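You operate a simulated robot arm through the tools that you are given. There is no shell and no other tool. Be economical: measure what you need, move in short steps, check, and stop when the job is done.

You run a simulated robot arm. Do the job below in one go: nothing can be reset, and whatever is moved stays where it is left.

Task
Press both loose corners of the brown board flat in the corner jig.
Fine: lever down by its knob and up again for each corner, board turned end for end between; board back on the bench.

It is judged by the outcome, as a careful person would: the job done as asked, and still so three seconds after it is handed in. It fails if anything else is knocked over, pushed out of place, dropped, spilled or broken.

Robot
A 6-joint arm with a two-finger parallel gripper, fixed in place. Base frame: the origin is at the foot of the arm, x ahead of it, y to its left, z up; the work surface is at about z = 0. Readings come in m, degrees, newtons and seconds.
With the tool pointing down near the work surface it reaches from about 0.14 to 0.58 m from the base axis. Its first joint turns from -66.0 to 66.0 degrees. Payload 2.1 kg.
The TCP is the grasp point between the finger pads, 0.03 m short of the fingertips. In the tool frame z runs along the fingers and y along their closing line. Largest opening 0.094 m; finger width 0.028, thickness 0.01; the body of the gripper, 0.05 by 0.096 m, starts 0.055 m behind the TCP.
Orientation is told as [roll, pitch, yaw] about the base's x, y, z axes, in that order, counted from this pose: with the fingers straight down and closing along the base's y, the tool's x points along the base's -x, its y along +y and its z along -z.

Tools
- The arm moves only by the tool play_rows. Its argument "moves" is one flat list of numbers, 7 for each row, row after row: the turn, a rotation vector about the tool's x, y, z in units of 6 degrees (1.0 is 6 degrees), then the shift along the tool's x, y, z in units of 50 mm (1.0 is 50 mm), then the finger opening in m, from 0 to 0.094. In form: [rx, ry, rz, dx, dy, dz, hand, rx, ry, rz, dx, dy, dz, hand, ...]. A call has 1 to 10 rows; each row shifts and turns the commanded pose from where the row before left it, along the tool's axes as they then stand. A call with a number of a shift or a turn outside -1 to 1 is refused whole. A row lasts 0.2 s, in which the tool goes at most 0.05 m and 8.6 degrees; a call with a longer step from one row to the next is refused whole, and so is a gripper value outside its range. Where a pose cannot be reached the arm comes as near as it can. A force on the tool above 80 N (or 10 N above the force at the start of the call, whichever is more), or a blocked arm, ends the call early, and 0.2 s more pass. The fingers move at their own pace (about 0.072 m/s each) and stop on an object; they squeeze with about 28 N. The grip force told is the motor's: it shows also when the fingers shut on nothing. Time passes only in rows, and 0.2 s behind the last, so rows that do not move let the fingers close. It gives the time, the measured TCP pose, the force on the tool (base axes), the opening and the grip force at its end, in the units of the frame above (readings bear some noise).
- Cameras (640 x 400 px; columns grow to the right, rows downward): "scene" is fixed at [0.0633, -0.374, 0.5029]; the picture's right is [0.72, -0.69, 0.00], its down [-0.28, -0.29, -0.91] and it looks along [0.63, 0.66, -0.41] (base axes); focal length 268 px, centre (320, 200). "wrist" rides on the gripper at [0.076, 0.014, -0.103] in the tool frame; the picture's right is [-0.18, 0.98, 0.00], its down [-0.75, -0.14, -0.64] and it looks along [-0.63, -0.12, 0.77] (tool axes); focal length 243 px, centre (320, 200). There is no depth. A picture from a camera that has moved, and an enlarged one, comes with that camera's place and axes in the base frame and with its lens.
- snapshot(camera): a new picture of that camera. The clock stands still meanwhile.
- zoom(camera, box): a new picture of the part [left, top, right, bottom] of that camera's present view, enlarged. The clock stands still meanwhile.
- finish_job(): hands the job in; it is judged then, once.

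Work in short steps. Places have to be worked out from the pictures, the camera data and where the tool is seen: move nearer, look again, correct. Check each grasp and each placing, and mend what went wrong. You have 120 turns and 68 pictures in all, those below and enlarged ones among them. Open the gripper and draw the arm clear of the work before you hand the job in, unless the task says otherwise; then end with one line.

The tools are called after "Emit:" by a JSON object that holds its "fn" and its "kwargs". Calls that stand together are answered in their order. play_rows: Moves the arm, as the interface text tells. Its arguments: {"type":"object","properties":{"moves":{"type":"array","items":{"type":"number"}}},"required":["moves"]} The other tools are called the same way: snapshot (camera) takes a picture; zoom (camera, box) takes an enlarged picture of a part of a camera's view; finish_job () hands the job in.

At the start:

```text
clock: 0.0
eef_pos: [0.2611, 0.0259, 0.4409]
ee_rot: [0.0, -0.1, 0.0]
force: [0.0, -0.5, -0.5]
opening: 0.0941
grip_force: 0.1
```

scene: 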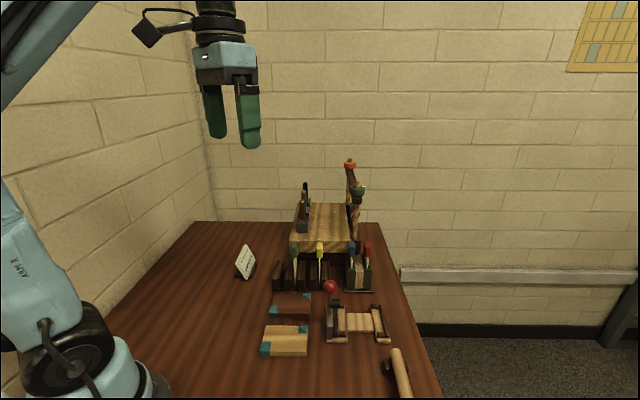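
wrist: 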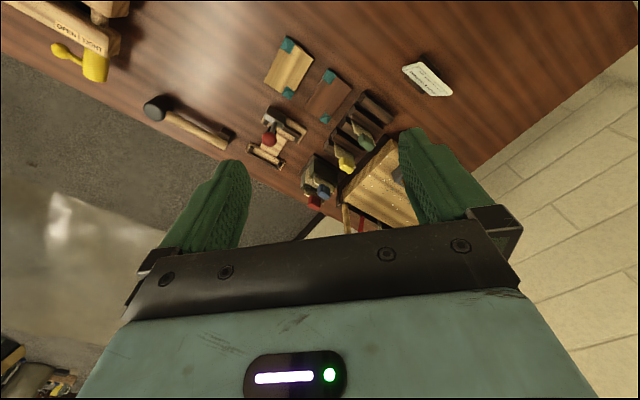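

The bench shows two boards with teal corners (a brown one and a lighter one), a jig with a red-knobbed lever and a rack. I'll enlarge both views before moving.

Emit:
{"fn": "zoom", "kwargs": {"camera": "scene", "box": [220, 230, 420, 370]}}

Emit:
{"fn": "zoom", "kwargs": {"camera": "wrist", "box": [220, 20, 460, 220]}}

```text
2.86 times, centred on (320, 300) of scene
camera zoom: at [0.0633, -0.374, 0.5029], right [0.72, -0.69, 0.0], down [-0.28, -0.29, -0.91], along [0.63, 0.66, -0.41], focal length 765 px, centre (320, -86)
```

zoom: 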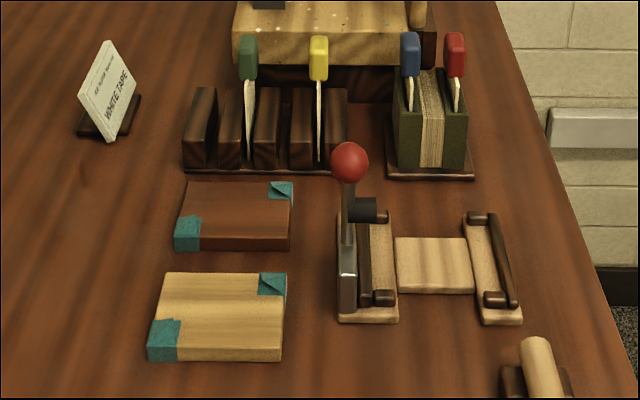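

```text
2.00 times, centred on (340, 120) of wrist
camera zoom: at [0.1841, 0.0396, 0.5432], right [0.18, 0.98, 0.0], down [0.75, -0.14, 0.64], along [0.63, -0.12, -0.77], focal length 485 px, centre (280, 360)
```

zoom: 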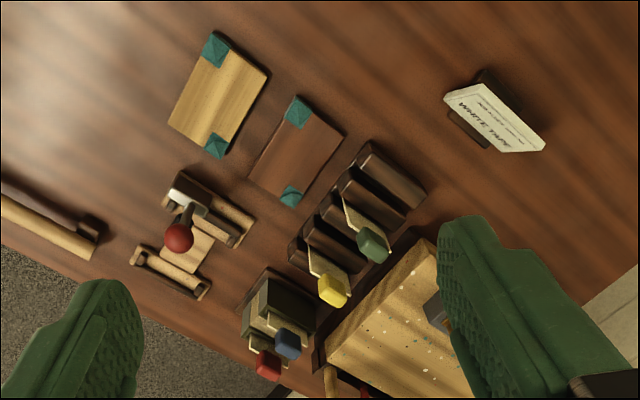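

The brown board is near (0.34, 0.02), turned about -45°, with the jig near (0.39, -0.11). I'll move lower and back to see the jig with the wrist camera.

Emit:
{"fn": "play_rows", "kwargs": {"moves": [0, 0, 0, 0.244, -0.4, 0.76, 0.094, 0, 0, 0, 0.244, -0.4, 0.76, 0.094, 0, 0, 0, 0.244, -0.4, 0.76, 0.094, 0, 0, 0, 0.244, -0.4, 0.76, 0.094, 0, 0, 0, 0.244, -0.4, 0.76, 0.094]}}

Emit:
{"fn": "snapshot", "kwargs": {"camera": "wrist"}}

```text
clock: 1.2
eef_pos: [0.1965, -0.0748, 0.2494]
ee_rot: [0.0, 0.0, -0.1]
force: [0.1, -0.1, 0.0]
opening: 0.0941
grip_force: 0.0
```

```text
63 pictures are left
camera wrist: at [0.1208, -0.0605, 0.3524], right [0.18, 0.98, 0.0], down [0.75, -0.14, 0.64], along [0.63, -0.12, -0.77], focal length 243 px, centre (320, 200)
```

wrist: 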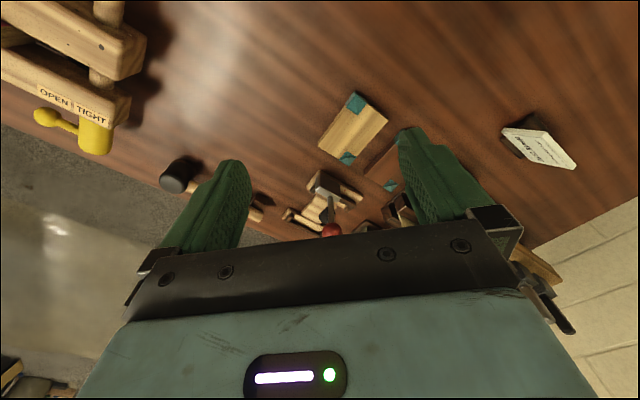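

The jig sits mid-frame between the fingers; I'll enlarge that part.

Emit:
{"fn": "zoom", "kwargs": {"camera": "wrist", "box": [250, 80, 430, 240]}}

Emit:
{"fn": "zoom", "kwargs": {"camera": "scene", "box": [250, 270, 400, 370]}}

```text
2.50 times, centred on (340, 160) of wrist
camera zoom: at [0.1208, -0.0605, 0.3524], right [0.18, 0.98, 0.0], down [0.75, -0.14, 0.64], along [0.63, -0.12, -0.77], focal length 606 px, centre (270, 300)
```

zoom: 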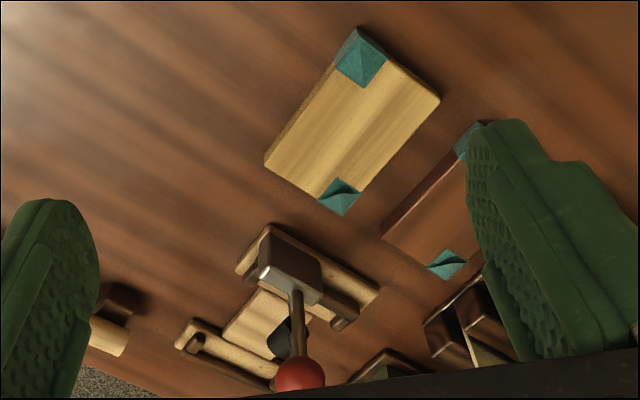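

```text
4.00 times, centred on (325, 320) of scene
camera zoom: at [0.0633, -0.374, 0.5029], right [0.72, -0.69, 0.0], down [-0.28, -0.29, -0.91], along [0.63, 0.66, -0.41], focal length 1071 px, centre (300, -280)
```

zoom: 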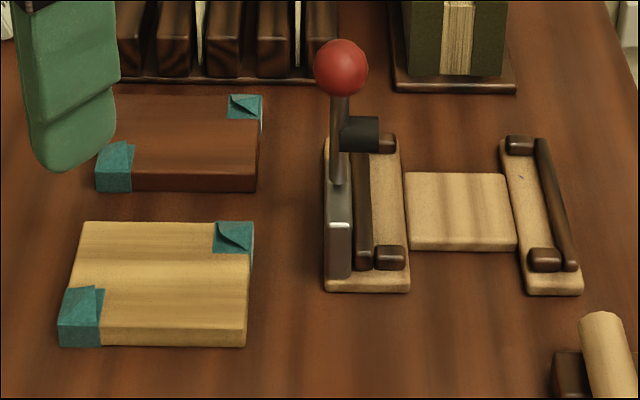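

The knob triangulates to about (0.362, -0.090, 0.128). I need a side view to understand the lever's swing, so I'll move in and then yaw -45°.

Emit:
{"fn": "play_rows", "kwargs": {"moves": [0, 0, 0, -0.692, 0.325, 0.4, 0.094, 0, 0, 0, -0.692, 0.325, 0.4, 0.094, 0, 0, 0, -0.692, 0.325, 0.4, 0.094, 0, 0, 0, -0.692, 0.325, 0.4, 0.094]}}

Emit:
{"fn": "play_rows", "kwargs": {"moves": [0, 0, 0.9375, 0, 0, 0, 0.094, 0, 0, 0.9375, 0, 0, 0, 0.094, 0, 0, 0.9375, 0, 0, 0, 0.094, 0, 0, 0.9375, 0, 0, 0, 0.094, 0, 0, 0.9375, 0, 0, 0, 0.094, 0, 0, 0.9375, 0, 0, 0, 0.094, 0, 0, 0.9375, 0, 0, 0, 0.094, 0, 0, 0.9375, 0, 0, 0, 0.094]}}

Emit:
{"fn": "snapshot", "kwargs": {"camera": "wrist"}}

```text
clock: 2.2
eef_pos: [0.3388, -0.0081, 0.1705]
ee_rot: [0.0, -0.1, 0.0]
force: [0.1, -0.4, -0.8]
opening: 0.0939
grip_force: 0.0
```

```text
clock: 4.0
eef_pos: [0.3371, -0.0103, 0.1714]
ee_rot: [0.0, -0.2, -45.1]
force: [-0.1, -0.5, 0.5]
opening: 0.0941
grip_force: 0.0
```

```text
60 pictures are left
camera wrist: at [0.2939, 0.0539, 0.2733], right [0.83, 0.56, 0.0], down [0.43, -0.63, 0.64], along [0.36, -0.53, -0.77], focal length 243 px, centre (320, 200)
```

wrist: 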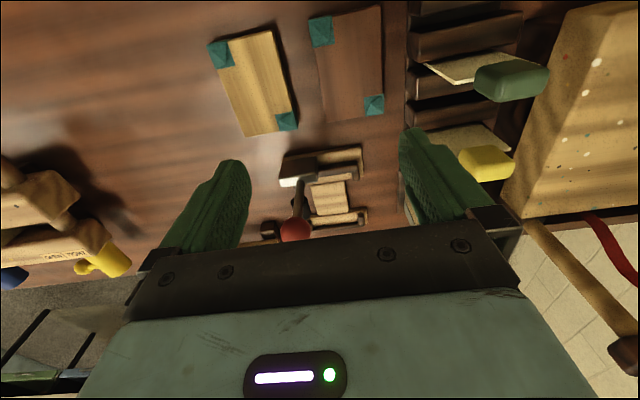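

Emit:
{"fn": "zoom", "kwargs": {"camera": "wrist", "box": [200, 0, 440, 150]}}

Emit:
{"fn": "zoom", "kwargs": {"camera": "wrist", "box": [240, 130, 400, 250]}}

```text
2.67 times, centred on (320, 75) of wrist
camera zoom: at [0.2939, 0.0539, 0.2733], right [0.83, 0.56, 0.0], down [0.43, -0.63, 0.64], along [0.36, -0.53, -0.77], focal length 647 px, centre (320, 533)
```

zoom: 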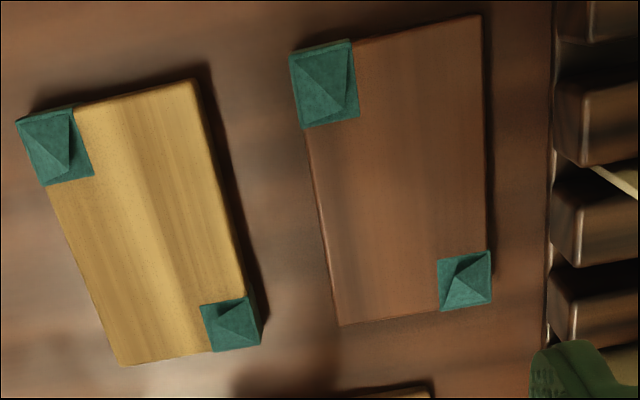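

```text
3.33 times, centred on (320, 190) of wrist
camera zoom: at [0.2939, 0.0539, 0.2733], right [0.83, 0.56, 0.0], down [0.43, -0.63, 0.64], along [0.36, -0.53, -0.77], focal length 809 px, centre (320, 233)
```

zoom: 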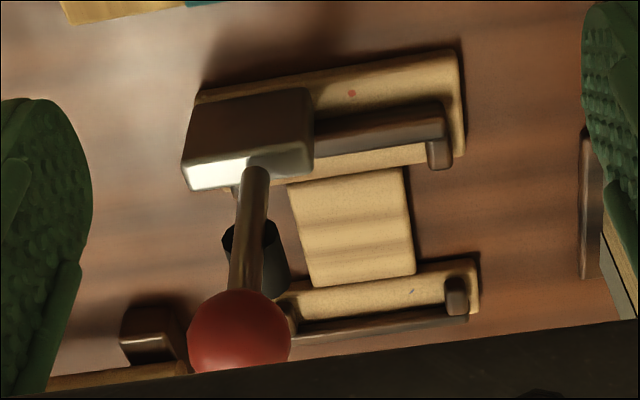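

The lever swings toward the right of the jig (+u, where u=(x-y)/√2 and v=(x+y)/√2), pressing the near-left corner. The jig is aligned at 45° with its centre near (0.427, -0.114). To keep the wrist camera away from the lever I'll rise and turn the tool to yaw +135°.

Emit:
{"fn": "play_rows", "kwargs": {"moves": [0, 0, 0, 0, 0, -0.8, 0.094, 0, 0, 0, 0, 0, -0.8, 0.094, 0, 0, -1, 0, 0, 0, 0.094, 0, 0, -1, 0, 0, 0, 0.094, 0, 0, -1, 0, 0, 0, 0.094, 0, 0, -1, 0, 0, 0, 0.094, 0, 0, -1, 0, 0, 0, 0.094, 0, 0, -1, 0, 0, 0, 0.094, 0, 0, -1, 0, 0, 0, 0.094, 0, 0, -1, 0, 0, 0, 0.094]}}

Emit:
{"fn": "play_rows", "kwargs": {"moves": [0, 0, -1, 0, 0, 0, 0.094, 0, 0, -1, 0, 0, 0, 0.094, 0, 0, -1, 0, 0, 0, 0.094, 0, 0, -1, 0, 0, 0, 0.094, 0, 0, -1, 0, 0, 0, 0.094, 0, 0, -1, 0, 0, 0, 0.094, 0, 0, -1, 0, 0, 0, 0.094, 0, 0, -1, 0, 0, 0, 0.094, 0, 0, -1, 0, 0, 0, 0.094, 0, 0, -1, 0, 0, 0, 0.094]}}

Emit:
{"fn": "play_rows", "kwargs": {"moves": [0, 0, -1, 0, 0, 0, 0.094, 0, 0, -1, 0, 0, 0, 0.094, 0, 0, -1, 0, 0, 0, 0.094, 0, 0, -1, 0, 0, 0, 0.094, 0, 0, -1, 0, 0, 0, 0.094, 0, 0, -1, 0, 0, 0, 0.094, 0, 0, -1, 0, 0, 0, 0.094, 0, 0, -1, 0, 0, 0, 0.094, 0, 0, -1, 0, 0, 0, 0.094, 0, 0, -1, 0, 0, 0, 0.094]}}

Emit:
{"fn": "play_rows", "kwargs": {"moves": [0, 0, -1, 0, 0, 0, 0.094, 0, 0, -1, 0, 0, 0, 0.094]}}

Emit:
{"fn": "snapshot", "kwargs": {"camera": "wrist"}}

```text
clock: 6.2
eef_pos: [0.3383, -0.0102, 0.2508]
ee_rot: [0.0, -0.1, 3.1]
force: [-0.6, -0.4, -0.8]
opening: 0.094
grip_force: 0.2
```

```text
clock: 8.4
eef_pos: [0.3385, -0.0101, 0.2503]
ee_rot: [0.0, 0.0, 63.1]
force: [-0.7, 0.4, -0.1]
opening: 0.094
grip_force: 0.0
```

```text
clock: 10.6
eef_pos: [0.3381, -0.0099, 0.2502]
ee_rot: [-0.1, 0.1, 123.2]
force: [0.9, 0.8, 1.1]
opening: 0.0941
grip_force: 0.0
```

```text
clock: 11.2
eef_pos: [0.3391, -0.0094, 0.2514]
ee_rot: [0.0, 0.2, 135.1]
force: [0.3, -0.3, -0.4]
opening: 0.0942
grip_force: 0.1
```

```text
57 pictures are left
camera wrist: at [0.3821, -0.0737, 0.3536], right [-0.82, -0.57, 0.0], down [-0.44, 0.63, 0.64], along [-0.36, 0.53, -0.77], focal length 243 px, centre (320, 200)
```

wrist: 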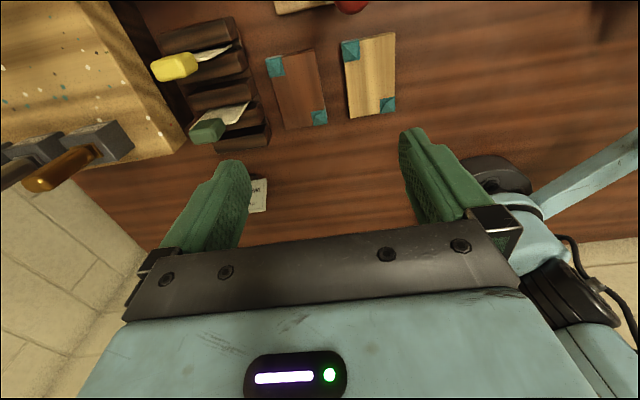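

Yaw +135° is reachable. I'll enlarge on the boards to refine the brown board's pose from this second side.

Emit:
{"fn": "zoom", "kwargs": {"camera": "wrist", "box": [220, 20, 420, 145]}}

```text
3.20 times, centred on (320, 82) of wrist
camera zoom: at [0.3821, -0.0737, 0.3536], right [-0.82, -0.57, 0.0], down [-0.44, 0.63, 0.64], along [-0.36, 0.53, -0.77], focal length 776 px, centre (320, 576)
```

zoom: 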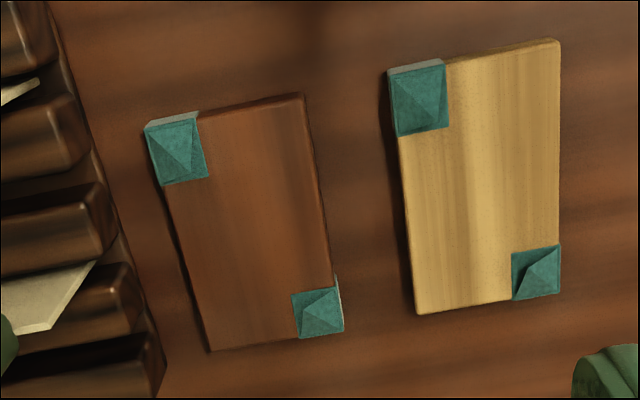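

Both views agree: the board is centred near (0.350, 0.024), about 92×60 mm and 14 mm thick, at -45°. The rack is only ~27 mm off its edge, so I'll narrow the opening to 0.078 and descend to z 0.10 above it.

Emit:
{"fn": "play_rows", "kwargs": {"moves": [0, 0, 0, -0.318, -0.63, 0, 0.078, 0, 0, 0, 0, 0, 1, 0.078, 0, 0, 0, 0, 0, 1, 0.078, 0, 0, 0, 0, 0, 1, 0.078, 0, 0, 0, 0, 0, 0, 0.078]}}

Emit:
{"fn": "snapshot", "kwargs": {"camera": "wrist"}}

Emit:
{"fn": "zoom", "kwargs": {"camera": "scene", "box": [220, 200, 420, 325]}}

```text
clock: 12.4
eef_pos: [0.3481, 0.0241, 0.1034]
ee_rot: [0.0, 0.0, 134.9]
force: [-0.9, 0.1, 0.2]
opening: 0.0779
grip_force: 0.1
```

```text
55 pictures are left
camera wrist: at [0.3907, -0.0406, 0.2055], right [-0.82, -0.57, 0.0], down [-0.43, 0.63, 0.64], along [-0.36, 0.53, -0.77], focal length 243 px, centre (320, 200)
```

wrist: 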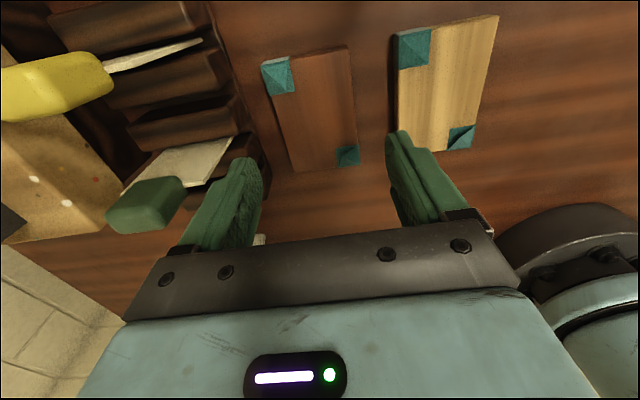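

```text
3.20 times, centred on (320, 262) of scene
camera zoom: at [0.0633, -0.374, 0.5029], right [0.72, -0.69, 0.0], down [-0.28, -0.29, -0.91], along [0.63, 0.66, -0.41], focal length 857 px, centre (320, 0)
```

zoom: 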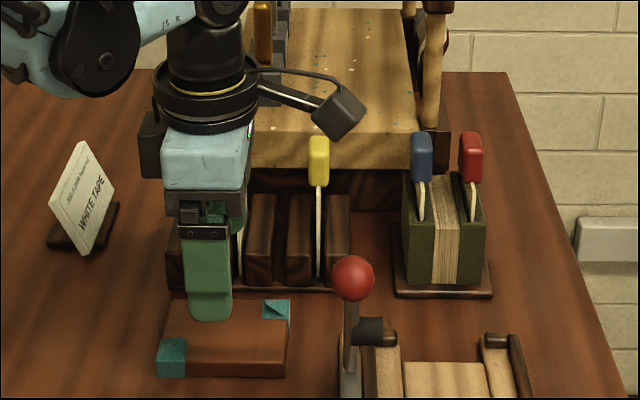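

Alignment looks right, with the gripper clear of the rack and scrapers. I'll descend to z≈0.034.

Emit:
{"fn": "play_rows", "kwargs": {"moves": [0, 0, 0, 0.02, -0.02, 0.6, 0.078, 0, 0, 0, 0, 0, 0.6, 0.078, 0, 0, 0, 0, 0, 0.18, 0.078]}}

Emit:
{"fn": "snapshot", "kwargs": {"camera": "wrist"}}

Emit:
{"fn": "zoom", "kwargs": {"camera": "scene", "box": [240, 230, 360, 330]}}

```text
clock: 13.2
eef_pos: [0.3506, 0.0248, 0.0327]
ee_rot: [0.0, 0.2, 135.0]
force: [0.0, 0.0, 0.2]
opening: 0.0781
grip_force: 0.1
```

```text
53 pictures are left
camera wrist: at [0.3935, -0.0399, 0.1354], right [-0.82, -0.57, 0.0], down [-0.43, 0.63, 0.64], along [-0.36, 0.53, -0.77], focal length 243 px, centre (320, 200)
```

wrist: 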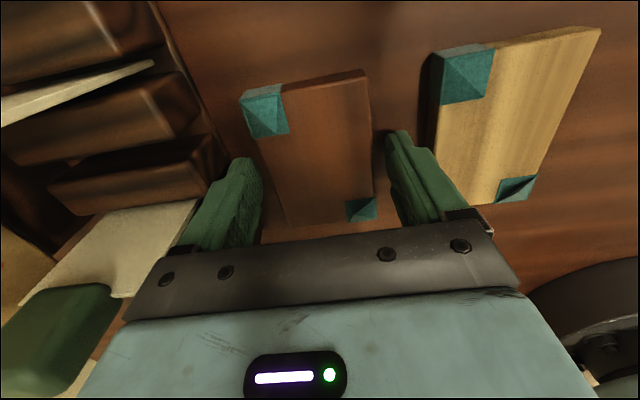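

```text
4.00 times, centred on (300, 280) of scene
camera zoom: at [0.0633, -0.374, 0.5029], right [0.72, -0.69, 0.0], down [-0.28, -0.29, -0.91], along [0.63, 0.66, -0.41], focal length 1071 px, centre (400, -120)
```

zoom: 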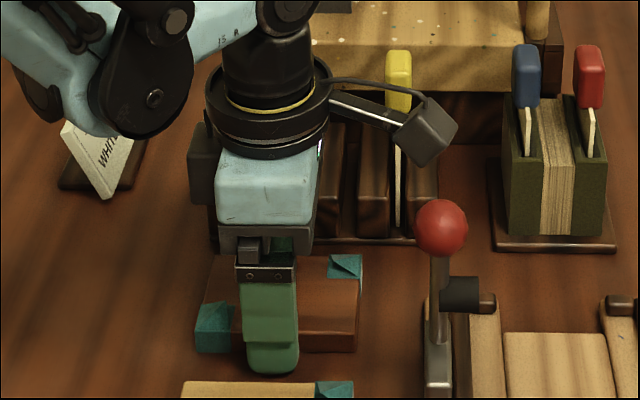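

The fingers straddle the board's middle. I'll close on it.

Emit:
{"fn": "play_rows", "kwargs": {"moves": [0, 0, 0, 0, 0, 0, 0.05, 0, 0, 0, 0, 0, 0, 0.05, 0, 0, 0, 0, 0, 0, 0.05, 0, 0, 0, 0, 0, 0, 0.05]}}

```text
clock: 14.2
eef_pos: [0.3493, 0.0248, 0.0336]
ee_rot: [0.0, 0.0, 135.1]
force: [-0.9, 0.7, -0.2]
opening: 0.0611
grip_force: 27.4
```

Gripped at 61 mm. I'll lift to z≈0.20.

Emit:
{"fn": "play_rows", "kwargs": {"moves": [0, 0, 0, 0, 0, -0.4, 0.05, 0, 0, 0, 0, 0, -0.8, 0.05, 0, 0, 0, 0, 0, -0.8, 0.05, 0, 0, 0, 0, 0, -0.8, 0.05, 0, 0, 0, 0, 0, -0.5, 0.05]}}

Emit:
{"fn": "snapshot", "kwargs": {"camera": "wrist"}}

```text
clock: 15.4
eef_pos: [0.35, 0.0256, 0.1975]
ee_rot: [0.1, 0.1, 135.0]
force: [0.0, 0.1, -0.4]
opening: 0.0613
grip_force: 28.3
```

```text
51 pictures are left
camera wrist: at [0.3931, -0.0392, 0.2996], right [-0.82, -0.57, 0.0], down [-0.43, 0.63, 0.64], along [-0.36, 0.53, -0.77], focal length 243 px, centre (320, 200)
```

wrist: 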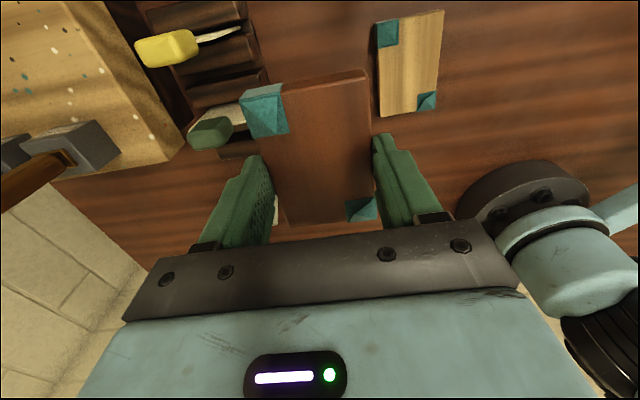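

The board hangs level. I'll carry it over to the jig, offset 27 mm to the right so it can pass beside the press pad.

Emit:
{"fn": "play_rows", "kwargs": {"moves": [0, 0, 0, 0.722, 0.176, 0, 0.05, 0, 0, 0, 0.722, 0.176, 0, 0.05, 0, 0, 0, 0.722, 0.176, 0, 0.05, 0, 0, 0, 0.722, 0.176, 0, 0.05, 0, 0, 0, 0.722, 0.176, 0, 0.05]}}

Emit:
{"fn": "snapshot", "kwargs": {"camera": "wrist"}}

Emit:
{"fn": "zoom", "kwargs": {"camera": "scene", "box": [270, 220, 430, 360]}}

```text
clock: 16.6
eef_pos: [0.4493, -0.1336, 0.1965]
ee_rot: [0.0, 0.1, 135.1]
force: [-0.3, 0.6, -0.4]
opening: 0.0612
grip_force: 27.9
```

```text
50 pictures are left
camera wrist: at [0.4914, -0.1978, 0.2989], right [-0.82, -0.57, 0.0], down [-0.43, 0.63, 0.64], along [-0.36, 0.53, -0.77], focal length 243 px, centre (320, 200)
```

wrist: 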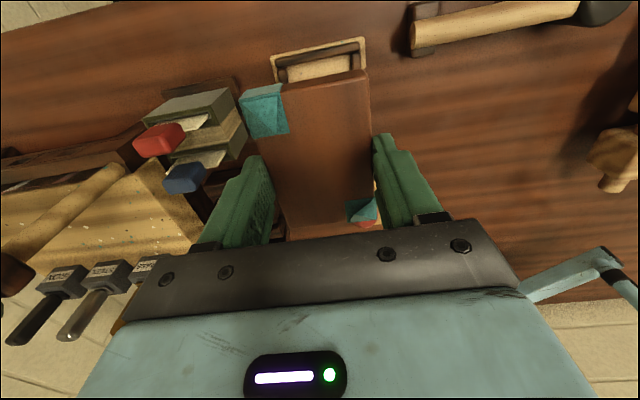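

```text
2.86 times, centred on (350, 290) of scene
camera zoom: at [0.0633, -0.374, 0.5029], right [0.72, -0.69, 0.0], down [-0.28, -0.29, -0.91], along [0.63, 0.66, -0.41], focal length 765 px, centre (234, -57)
```

zoom: 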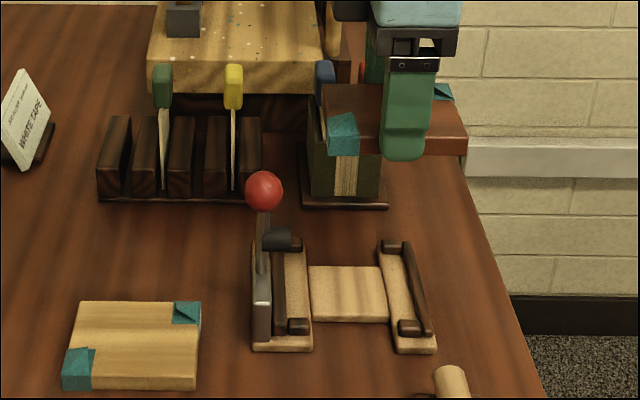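

The board is over the jig's right side. I'll enlarge the right base, visible beyond the board, to pin the jig's position.

Emit:
{"fn": "zoom", "kwargs": {"camera": "wrist", "box": [220, 20, 400, 150]}}

```text
3.08 times, centred on (310, 85) of wrist
camera zoom: at [0.4914, -0.1978, 0.2989], right [-0.82, -0.57, 0.0], down [-0.43, 0.63, 0.64], along [-0.36, 0.53, -0.77], focal length 746 px, centre (351, 554)
```

zoom: 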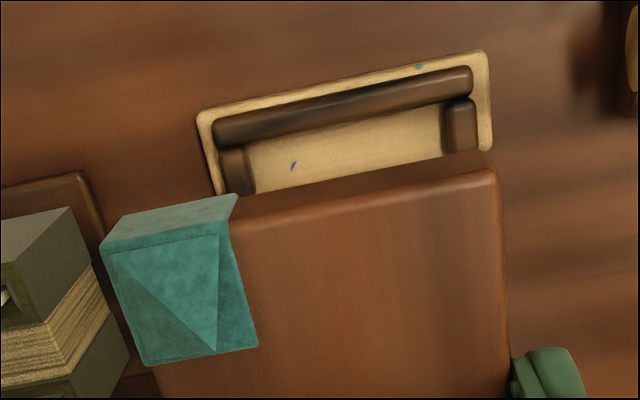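

The jig's gap measures u 0.343–0.4385 and v 0.186–0.2545, so its centre is about u 0.390, v 0.220. I'll lower beside the pad to z≈0.074, where the board's bottom is near 0.04, still offset to the right.

Emit:
{"fn": "play_rows", "kwargs": {"moves": [0, 0, 0, 0, 0.064, 0.62, 0.05, 0, 0, 0, 0, 0, 0.9, 0.05, 0, 0, 0, 0, 0, 0.9, 0.05]}}

Emit:
{"fn": "snapshot", "kwargs": {"camera": "wrist"}}

Emit:
{"fn": "zoom", "kwargs": {"camera": "scene", "box": [290, 240, 430, 360]}}

```text
clock: 17.4
eef_pos: [0.4449, -0.1386, 0.0751]
ee_rot: [0.1, 0.1, 135.1]
force: [-0.2, 0.3, -1.5]
opening: 0.0611
grip_force: 27.4
```

```text
47 pictures are left
camera wrist: at [0.488, -0.2023, 0.1774], right [-0.82, -0.57, 0.0], down [-0.43, 0.63, 0.64], along [-0.36, 0.53, -0.77], focal length 243 px, centre (320, 200)
```

wrist: 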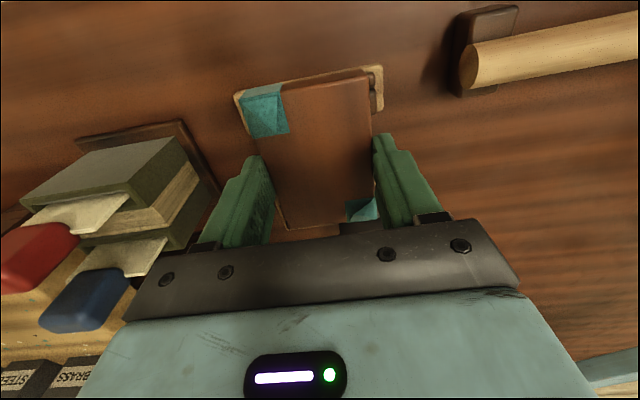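

```text
3.33 times, centred on (360, 300) of scene
camera zoom: at [0.0633, -0.374, 0.5029], right [0.72, -0.69, 0.0], down [-0.28, -0.29, -0.91], along [0.63, 0.66, -0.41], focal length 892 px, centre (187, -133)
```

zoom: 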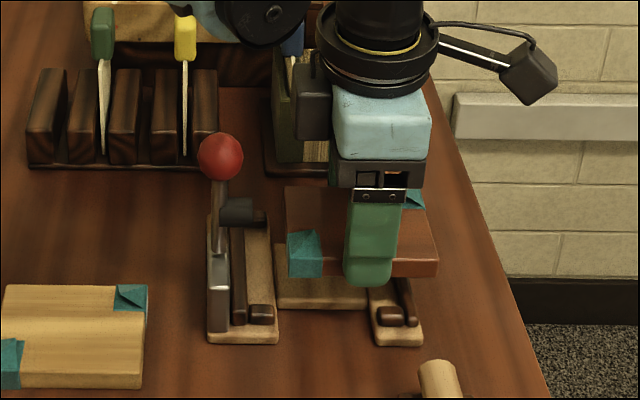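

Clear of the pad and level. I'll slide left to u≈0.390 and correct v, then check before lowering.

Emit:
{"fn": "play_rows", "kwargs": {"moves": [0, 0, 0, -0.226, -0.068, 0.06, 0.05, 0, 0, 0, -0.226, 0, 0, 0.05]}}

Emit:
{"fn": "zoom", "kwargs": {"camera": "wrist", "box": [200, 40, 440, 240]}}

Emit:
{"fn": "zoom", "kwargs": {"camera": "scene", "box": [310, 260, 410, 360]}}

```text
clock: 18.0
eef_pos: [0.4318, -0.12, 0.0718]
ee_rot: [0.0, 0.1, 135.0]
force: [-0.3, -0.1, -0.4]
opening: 0.0608
grip_force: 28.2
```

```text
2.00 times, centred on (320, 140) of wrist
camera zoom: at [0.4753, -0.1836, 0.175], right [-0.82, -0.57, 0.0], down [-0.43, 0.63, 0.64], along [-0.36, 0.53, -0.77], focal length 485 px, centre (320, 320)
```

zoom: 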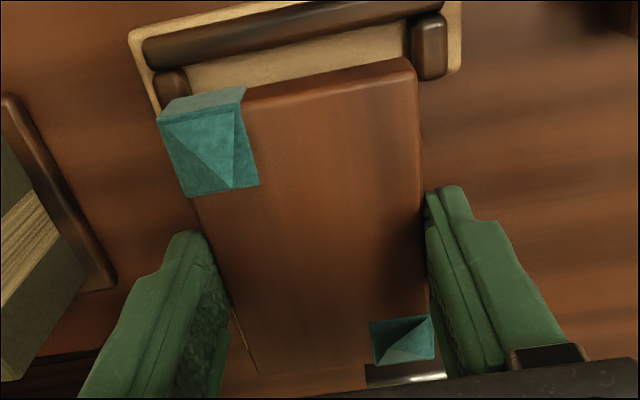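

```text
4.00 times, centred on (360, 310) of scene
camera zoom: at [0.0633, -0.374, 0.5029], right [0.72, -0.69, 0.0], down [-0.28, -0.29, -0.91], along [0.63, 0.66, -0.41], focal length 1071 px, centre (160, -240)
```

zoom: 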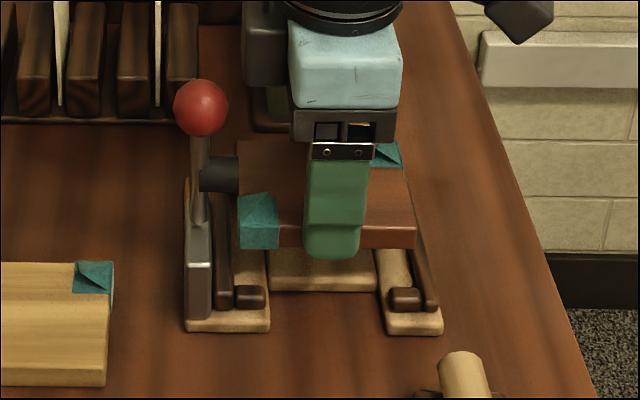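

Relative to the rails the board is centred to within a millimetre or so in both views. I'll shift 1 mm right and lower 20 mm.

Emit:
{"fn": "play_rows", "kwargs": {"moves": [0, 0, 0, 0.02, 0, 0.2, 0.05, 0, 0, 0, 0, 0, 0.2, 0.05, 0, 0, 0, 0, 0, 0, 0.05]}}

Emit:
{"fn": "zoom", "kwargs": {"camera": "wrist", "box": [200, 40, 440, 240]}}

Emit:
{"fn": "zoom", "kwargs": {"camera": "scene", "box": [310, 260, 410, 360]}}

```text
clock: 18.8
eef_pos: [0.4325, -0.1189, 0.0527]
ee_rot: [0.0, 0.0, 135.0]
force: [0.1, 0.7, -0.2]
opening: 0.0611
grip_force: 28.6
```

```text
2.00 times, centred on (320, 140) of wrist
camera zoom: at [0.4762, -0.1836, 0.155], right [-0.82, -0.57, 0.0], down [-0.43, 0.63, 0.64], along [-0.36, 0.53, -0.77], focal length 485 px, centre (320, 320)
```

zoom: 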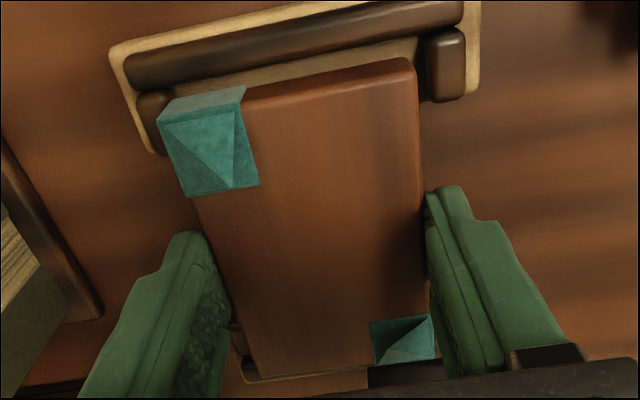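

```text
4.00 times, centred on (360, 310) of scene
camera zoom: at [0.0633, -0.374, 0.5029], right [0.72, -0.69, 0.0], down [-0.28, -0.29, -0.91], along [0.63, 0.66, -0.41], focal length 1071 px, centre (160, -240)
```

zoom: 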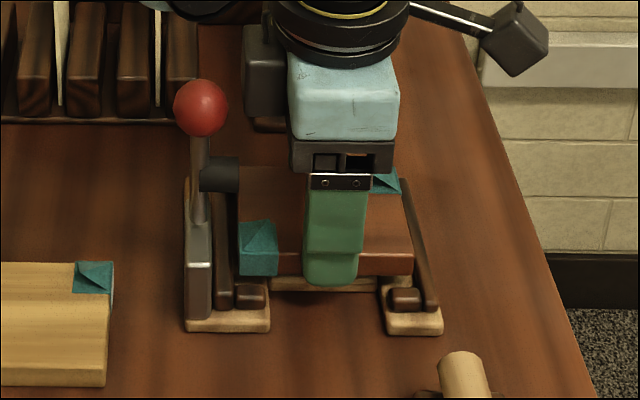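

Still centred; I'll correct v by about 1.5 mm and lower in small steps while watching the force.

Emit:
{"fn": "play_rows", "kwargs": {"moves": [0, 0, 0, 0, 0.03, 0.1, 0.05, 0, 0, 0, 0, 0, 0.06, 0.05, 0, 0, 0, 0, 0, 0, 0.05]}}

Emit:
{"fn": "zoom", "kwargs": {"camera": "wrist", "box": [200, 40, 440, 240]}}

```text
clock: 19.6
eef_pos: [0.4324, -0.1208, 0.0447]
ee_rot: [0.0, 0.1, 135.0]
force: [-0.5, 0.3, -0.4]
opening: 0.0612
grip_force: 27.9
```

```text
2.00 times, centred on (320, 140) of wrist
camera zoom: at [0.4753, -0.1849, 0.1472], right [-0.82, -0.57, 0.0], down [-0.43, 0.63, 0.64], along [-0.36, 0.53, -0.77], focal length 485 px, centre (320, 320)
```

zoom: 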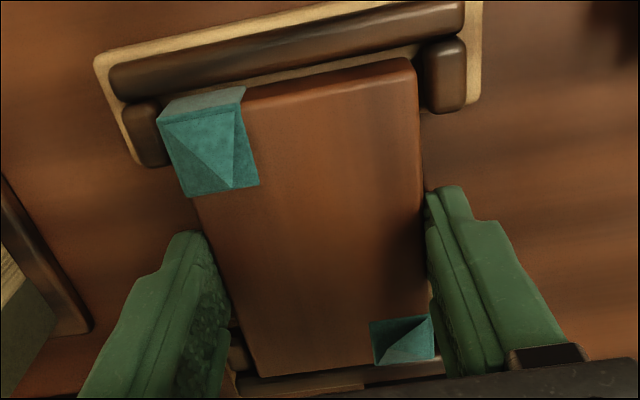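

No contact yet and the edges stay inside the stops. I'll keep lowering.

Emit:
{"fn": "play_rows", "kwargs": {"moves": [0, 0, 0, 0, 0, 0.06, 0.05, 0, 0, 0, 0, 0, 0, 0.05]}}

Emit:
{"fn": "play_rows", "kwargs": {"moves": [0, 0, 0, 0, 0, 0.04, 0.05, 0, 0, 0, 0, 0, 0, 0.05]}}

Emit:
{"fn": "zoom", "kwargs": {"camera": "wrist", "box": [200, 40, 440, 240]}}

Emit:
{"fn": "zoom", "kwargs": {"camera": "scene", "box": [310, 260, 410, 360]}}

```text
clock: 20.2
eef_pos: [0.432, -0.1209, 0.0425]
ee_rot: [0.0, 0.1, 135.0]
force: [-1.7, 0.6, 17.7]
opening: 0.0609
grip_force: 27.8
```

```text
clock: 20.8
eef_pos: [0.431, -0.1202, 0.0408]
ee_rot: [-0.1, 0.1, 135.0]
force: [2.3, 1.9, 24.0]
opening: 0.061
grip_force: 27.8
```

```text
2.00 times, centred on (320, 140) of wrist
camera zoom: at [0.4751, -0.185, 0.143], right [-0.82, -0.57, 0.0], down [-0.44, 0.63, 0.64], along [-0.36, 0.53, -0.77], focal length 485 px, centre (320, 320)
```

zoom: 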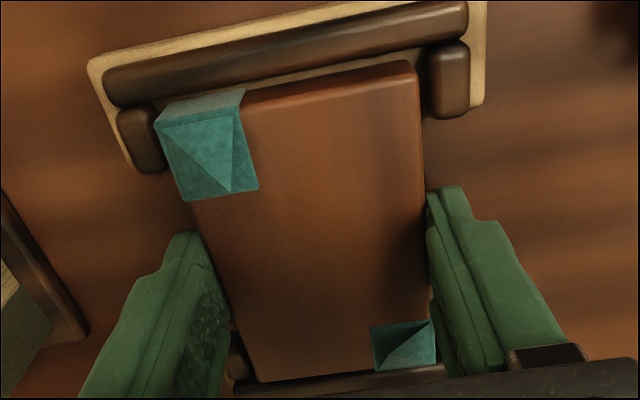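

```text
4.00 times, centred on (360, 310) of scene
camera zoom: at [0.0632, -0.374, 0.503], right [0.72, -0.69, 0.0], down [-0.28, -0.29, -0.91], along [0.63, 0.66, -0.41], focal length 1071 px, centre (160, -240)
```

zoom: 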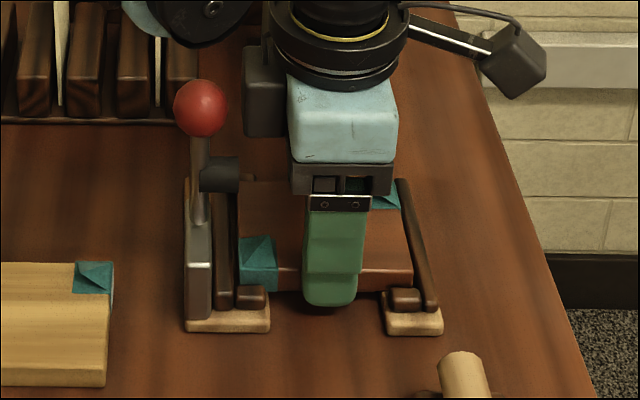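

Contact at z≈0.042 puts the board's bottom at about 8 mm, which matches the ledge height, and the board is inside the rails and stops. I'll release it.

Emit:
{"fn": "play_rows", "kwargs": {"moves": [0, 0, 0, 0, 0, -0.02, 0.078, 0, 0, 0, 0, 0, 0, 0.078, 0, 0, 0, 0, 0, 0, 0.078]}}

Emit:
{"fn": "zoom", "kwargs": {"camera": "wrist", "box": [200, 40, 440, 240]}}

```text
clock: 21.6
eef_pos: [0.4321, -0.12, 0.0411]
ee_rot: [-0.1, 0.2, 134.9]
force: [-0.3, -0.5, 0.5]
opening: 0.0779
grip_force: 0.0
```

```text
2.00 times, centred on (320, 140) of wrist
camera zoom: at [0.475, -0.1848, 0.1431], right [-0.82, -0.57, 0.0], down [-0.43, 0.63, 0.64], along [-0.36, 0.53, -0.77], focal length 485 px, centre (320, 320)
```

zoom: 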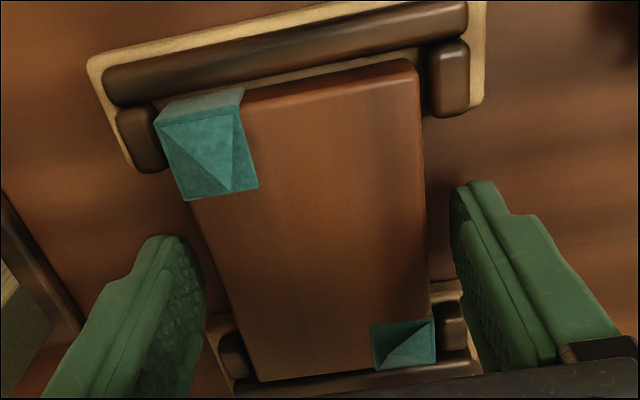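

The board stayed put, sitting between all four stops. I'll rise straight up and look at it from above.

Emit:
{"fn": "play_rows", "kwargs": {"moves": [0, 0, 0, 0.05, 0, -0.6, 0.078, 0, 0, 0, 0.05, 0, -0.9, 0.078, 0, 0, 0, 0, 0, -0.9, 0.078, 0, 0, 0, 0, 0, -0.9, 0.078, 0, 0, 0, 0, 0, 0, 0.078]}}

Emit:
{"fn": "zoom", "kwargs": {"camera": "wrist", "box": [220, 0, 440, 240]}}

Emit:
{"fn": "zoom", "kwargs": {"camera": "scene", "box": [310, 260, 410, 360]}}

```text
clock: 22.8
eef_pos: [0.4338, -0.1243, 0.2069]
ee_rot: [0.0, 0.1, 135.1]
force: [0.2, -0.8, -1.0]
opening: 0.0782
grip_force: 0.0
```

```text
1.67 times, centred on (330, 120) of wrist
camera zoom: at [0.4779, -0.1895, 0.3096], right [-0.82, -0.57, 0.0], down [-0.43, 0.63, 0.64], along [-0.36, 0.53, -0.77], focal length 404 px, centre (303, 333)
```

zoom: 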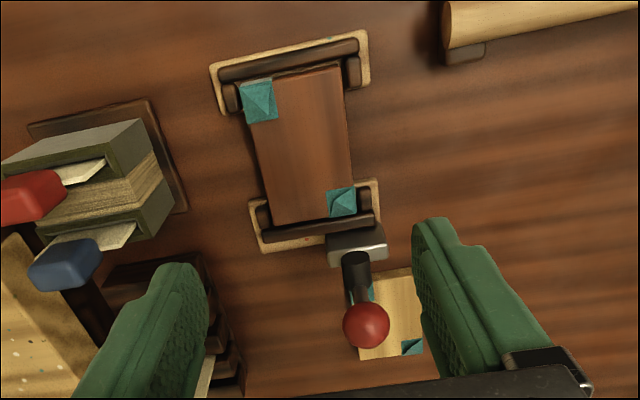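

```text
4.00 times, centred on (360, 310) of scene
camera zoom: at [0.0633, -0.374, 0.5029], right [0.72, -0.69, 0.0], down [-0.28, -0.29, -0.91], along [0.63, 0.66, -0.41], focal length 1071 px, centre (160, -240)
```

zoom: 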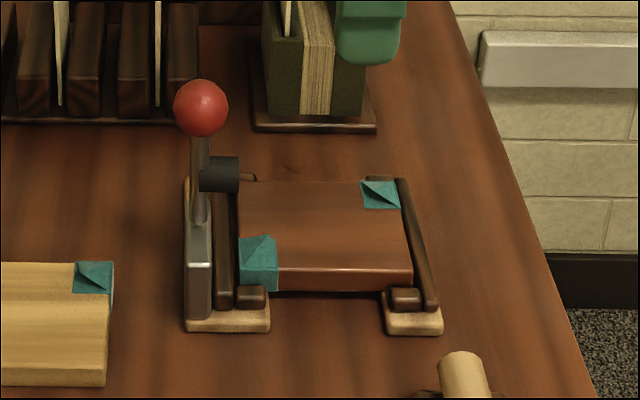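

The board is seated between the rails. The knob is at about u 0.3205, v 0.1945, z 0.127. I'll move above it with the opening at 0.055.

Emit:
{"fn": "play_rows", "kwargs": {"moves": [0, 0, 0, -0.74, 0.243, 0, 0.055, 0, 0, 0, -0.74, 0.243, 0, 0.055, 0, 0, 0, 0, 0, 0.36, 0.055]}}

Emit:
{"fn": "snapshot", "kwargs": {"camera": "wrist"}}

Emit:
{"fn": "zoom", "kwargs": {"camera": "scene", "box": [280, 210, 420, 350]}}

```text
clock: 23.6
eef_pos: [0.3651, -0.0882, 0.1888]
ee_rot: [-0.1, 0.1, 135.1]
force: [0.4, 0.4, 0.2]
opening: 0.055
grip_force: 0.1
```

```text
35 pictures are left
camera wrist: at [0.4083, -0.1527, 0.2915], right [-0.82, -0.57, 0.0], down [-0.43, 0.63, 0.64], along [-0.36, 0.53, -0.77], focal length 243 px, centre (320, 200)
```

wrist: 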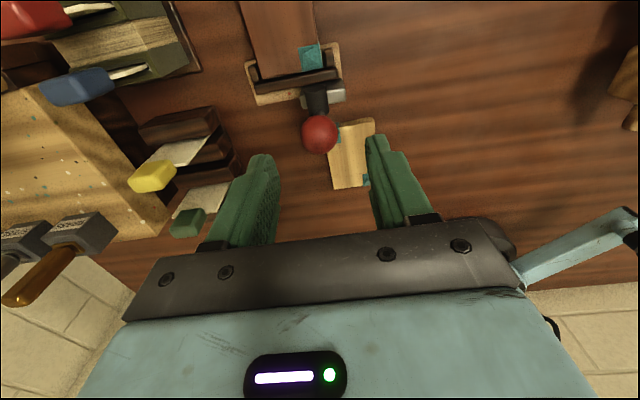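

```text
2.86 times, centred on (350, 280) of scene
camera zoom: at [0.0633, -0.374, 0.5029], right [0.72, -0.69, 0.0], down [-0.28, -0.29, -0.91], along [0.63, 0.66, -0.41], focal length 765 px, centre (234, -29)
```

zoom: 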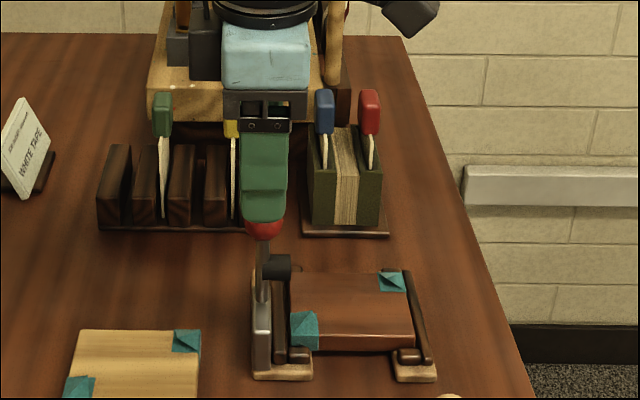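

The knob is directly beneath, between the fingers. I'll descend to z≈0.145 and close on the ball.

Emit:
{"fn": "play_rows", "kwargs": {"moves": [0, 0, 0, 0.03, 0, 0.44, 0.055, 0, 0, 0, 0, 0, 0.44, 0.055, 0, 0, 0, 0, 0, 0, 0.02, 0, 0, 0, 0, 0, 0, 0.02, 0, 0, 0, 0, 0, 0, 0.02]}}

Emit:
{"fn": "zoom", "kwargs": {"camera": "scene", "box": [280, 230, 400, 350]}}

```text
clock: 24.8
eef_pos: [0.367, -0.0895, 0.1435]
ee_rot: [-0.1, 0.0, 134.9]
force: [2.7, 2.2, -6.1]
opening: 0.027
grip_force: 44.9
```

```text
3.33 times, centred on (340, 290) of scene
camera zoom: at [0.0633, -0.374, 0.5029], right [0.72, -0.69, 0.0], down [-0.28, -0.29, -0.91], along [0.63, 0.66, -0.41], focal length 892 px, centre (253, -100)
```

zoom: 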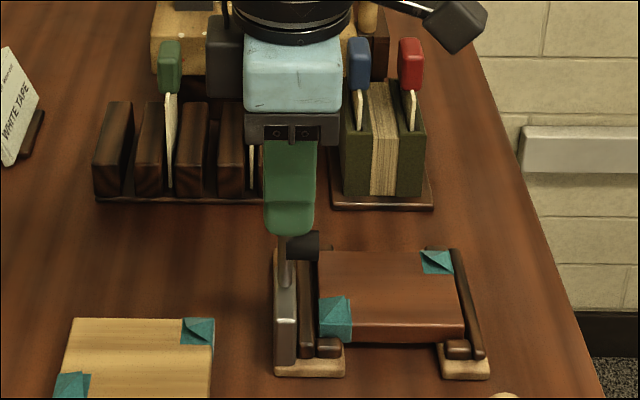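

The ball is gripped (27 mm). I'll start the downward arc about a pivot estimated at z≈0.05, 30° first, and check the forces.

Emit:
{"fn": "play_rows", "kwargs": {"moves": [0, 0, 0, 0.267, 0, 0.023, 0.02, 0, 0, 0, 0.259, 0, 0.069, 0.02, 0, 0, 0, 0.243, 0, 0.113, 0.02]}}

```text
clock: 25.6
eef_pos: [0.3948, -0.1168, 0.1345]
ee_rot: [-0.1, -0.1, 135.1]
force: [-5.3, 14.1, 7.0]
opening: 0.0267
grip_force: 44.6
```

Forces are modest and the ball is still held. I'll continue the arc to 60°.

Emit:
{"fn": "play_rows", "kwargs": {"moves": [0, 0, 0, 0.22, 0, 0.154, 0.02, 0, 0, 0, 0.19, 0, 0.19, 0.02, 0, 0, 0, 0.154, 0, 0.22, 0.02]}}

Emit:
{"fn": "zoom", "kwargs": {"camera": "scene", "box": [300, 240, 420, 360]}}

```text
clock: 26.4
eef_pos: [0.4165, -0.1379, 0.1065]
ee_rot: [0.0, 0.4, 134.9]
force: [14.4, -6.7, 25.1]
opening: 0.0287
grip_force: 37.7
```

```text
3.33 times, centred on (360, 300) of scene
camera zoom: at [0.0632, -0.374, 0.503], right [0.72, -0.69, 0.0], down [-0.28, -0.29, -0.91], along [0.63, 0.66, -0.41], focal length 892 px, centre (187, -133)
```

zoom: 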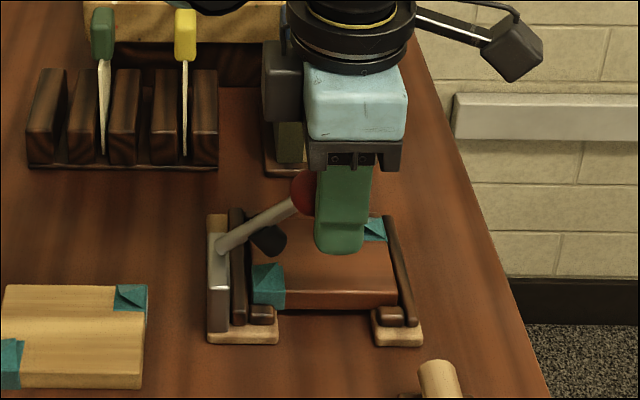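

The ball has slid to the fingers' left edge: the true pivot is about u 0.320, z 0.057 with a radius of about 0.069. I'll open slightly, re-centre on the ball and close again.

Emit:
{"fn": "play_rows", "kwargs": {"moves": [0, 0, 0, 0, 0, 0, 0.042, 0, 0, 0, -0.34, 0, -0.04, 0.042, 0, 0, 0, 0, 0, 0, 0.042]}}

Emit:
{"fn": "zoom", "kwargs": {"camera": "scene", "box": [300, 240, 420, 360]}}

```text
clock: 27.2
eef_pos: [0.4031, -0.1257, 0.1071]
ee_rot: [0.0, 0.1, 135.0]
force: [0.5, 0.1, -0.2]
opening: 0.0418
grip_force: 0.0
```

```text
3.33 times, centred on (360, 300) of scene
camera zoom: at [0.0633, -0.374, 0.5029], right [0.72, -0.69, 0.0], down [-0.28, -0.29, -0.91], along [0.63, 0.66, -0.41], focal length 892 px, centre (187, -133)
```

zoom: 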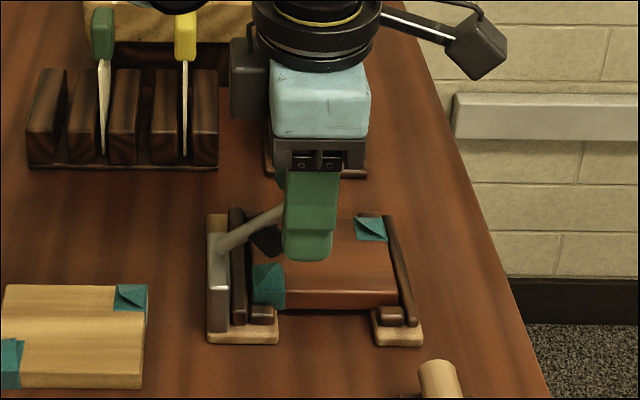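

The lever stays where left and the ball is again between the fingers. I'll close and follow the arc on down toward horizontal.

Emit:
{"fn": "play_rows", "kwargs": {"moves": [0, 0, 0, 0.06, 0, 0, 0.02, 0, 0, 0, 0, 0, 0, 0.02, 0, 0, 0, 0, 0, 0, 0.02]}}

Emit:
{"fn": "play_rows", "kwargs": {"moves": [0, 0, 0, 0.1, 0, 0.22, 0.02, 0, 0, 0, 0.06, 0, 0.23, 0.02]}}

Emit:
{"fn": "zoom", "kwargs": {"camera": "scene", "box": [300, 240, 420, 360]}}

```text
clock: 28.0
eef_pos: [0.4029, -0.1249, 0.1077]
ee_rot: [0.0, -0.3, 135.2]
force: [-17.6, 13.8, -13.1]
opening: 0.0268
grip_force: 45.4
```

```text
clock: 28.6
eef_pos: [0.4107, -0.1342, 0.0848]
ee_rot: [0.0, 0.5, 134.9]
force: [7.7, -9.1, 18.2]
opening: 0.027
grip_force: 45.3
```

```text
3.33 times, centred on (360, 300) of scene
camera zoom: at [0.0632, -0.374, 0.503], right [0.72, -0.69, 0.0], down [-0.28, -0.29, -0.91], along [0.63, 0.66, -0.41], focal length 892 px, centre (187, -133)
```

zoom: 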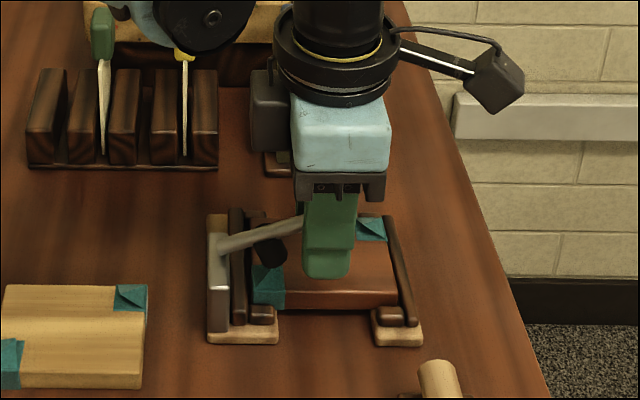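

The lever is about 17° above horizontal with the pad over the taped corner. I'll continue pushing down in short steps.

Emit:
{"fn": "play_rows", "kwargs": {"moves": [0, 0, 0, 0.02, 0, 0.2, 0.02, 0, 0, 0, 0, 0, 0.12, 0.02]}}

Emit:
{"fn": "play_rows", "kwargs": {"moves": [0, 0, 0, 0, 0, 0.1, 0.02, 0, 0, 0, 0, 0, 0, 0.02]}}

Emit:
{"fn": "zoom", "kwargs": {"camera": "scene", "box": [300, 240, 420, 360]}}

```text
clock: 29.2
eef_pos: [0.4123, -0.1347, 0.0693]
ee_rot: [-0.1, 0.5, 134.8]
force: [24.5, -23.5, 20.7]
opening: 0.0272
grip_force: 45.0
```

```text
clock: 29.8
eef_pos: [0.4127, -0.134, 0.0644]
ee_rot: [-0.1, 0.9, 134.9]
force: [27.5, -34.9, 19.1]
opening: 0.0276
grip_force: 45.1
```

```text
3.33 times, centred on (360, 300) of scene
camera zoom: at [0.0632, -0.374, 0.503], right [0.72, -0.69, 0.0], down [-0.28, -0.29, -0.91], along [0.63, 0.66, -0.41], focal length 892 px, centre (187, -133)
```

zoom: 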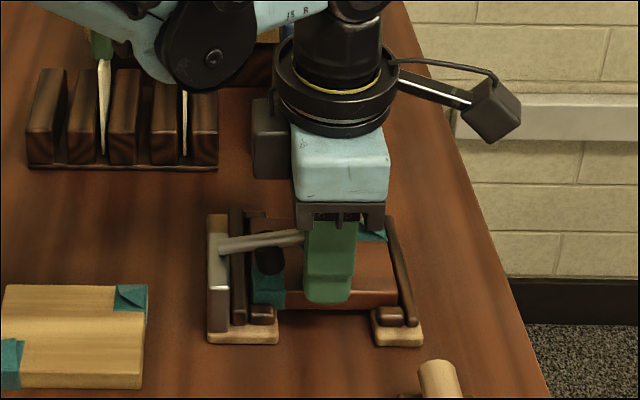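

Lever about 6° from horizontal; the sideways force says the knob wants a few mm more to the right. I'll shift +u 4 mm and press a further 5 mm down.

Emit:
{"fn": "play_rows", "kwargs": {"moves": [0, 0, 0, 0.08, 0, 0.0, 0.02, 0, 0, 0, 0.0, 0, 0.08, 0.02, 0, 0, 0, 0, 0, 0.04, 0.02, 0, 0, 0, 0, 0, 0, 0.02]}}

Emit:
{"fn": "zoom", "kwargs": {"camera": "scene", "box": [320, 280, 400, 340]}}

```text
clock: 30.8
eef_pos: [0.413, -0.1371, 0.0595]
ee_rot: [0.1, 0.1, 134.9]
force: [8.8, -18.2, 13.3]
opening: 0.0275
grip_force: 45.0
```

```text
6.67 times, centred on (360, 310) of scene
camera zoom: at [0.0633, -0.374, 0.503], right [0.72, -0.69, 0.0], down [-0.28, -0.29, -0.91], along [0.63, 0.66, -0.41], focal length 1785 px, centre (53, -533)
```

zoom: 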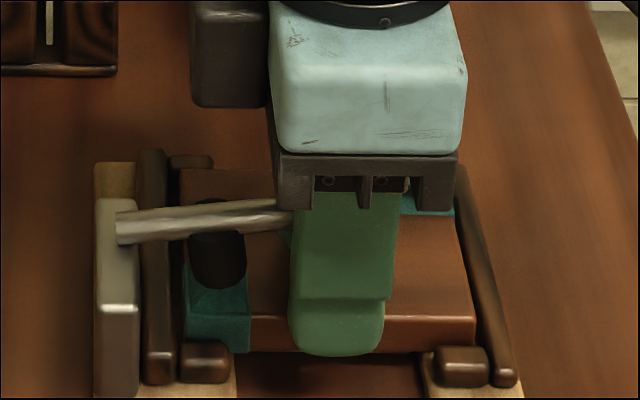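

The pad is over the taped corner but the ball is slipping in the grip and not going fully down. I'll release, rise, close the fingers and press on the knob's top instead.

Emit:
{"fn": "play_rows", "kwargs": {"moves": [0, 0, 0, 0, 0, 0, 0.045, 0, 0, 0, 0, 0, 0, 0.045, 0, 0, 0, 0, 0, -0.5, 0.045, 0, 0, 0, 0, 0, -0.8, 0.045, 0, 0, 0, 0, 0, 0, 0.0, 0, 0, 0, 0, 0, 0, 0.0, 0, 0, 0, 0, 0, 0, 0.0]}}

Emit:
{"fn": "zoom", "kwargs": {"camera": "scene", "box": [300, 240, 420, 360]}}

```text
clock: 32.4
eef_pos: [0.4124, -0.1344, 0.1232]
ee_rot: [0.0, 0.1, 135.0]
force: [-0.2, 0.7, -0.1]
opening: 0.0
grip_force: 28.2
```

```text
3.33 times, centred on (360, 300) of scene
camera zoom: at [0.0633, -0.374, 0.5029], right [0.72, -0.69, 0.0], down [-0.28, -0.29, -0.91], along [0.63, 0.66, -0.41], focal length 892 px, centre (187, -133)
```

zoom: 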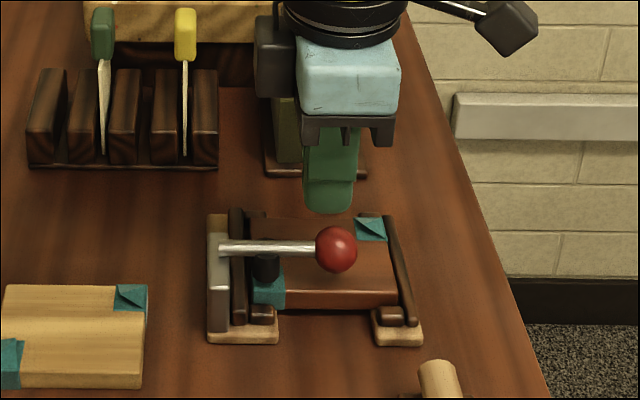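

The lever now lies horizontal with the pad on the taped corner. I'll press down on the knob from above to be sure it bears fully.

Emit:
{"fn": "play_rows", "kwargs": {"moves": [0, 0, 0, 0.1, 0.04, 0.36, 0.0, 0, 0, 0, 0, 0, 0.12, 0.0, 0, 0, 0, 0, 0, 0, 0.0]}}

Emit:
{"fn": "play_rows", "kwargs": {"moves": [0, 0, 0, 0, 0, 0.06, 0.0, 0, 0, 0, 0, 0, 0, 0.0]}}

```text
clock: 33.2
eef_pos: [0.4153, -0.1394, 0.097]
ee_rot: [0.1, 0.2, 134.9]
force: [-1.7, 2.5, 6.6]
opening: 0.0
grip_force: 28.1
```

```text
clock: 33.8
eef_pos: [0.4159, -0.14, 0.0966]
ee_rot: [0.0, 0.0, 135.0]
force: [-5.5, 4.8, 30.8]
opening: 0.0001
grip_force: 27.6
```

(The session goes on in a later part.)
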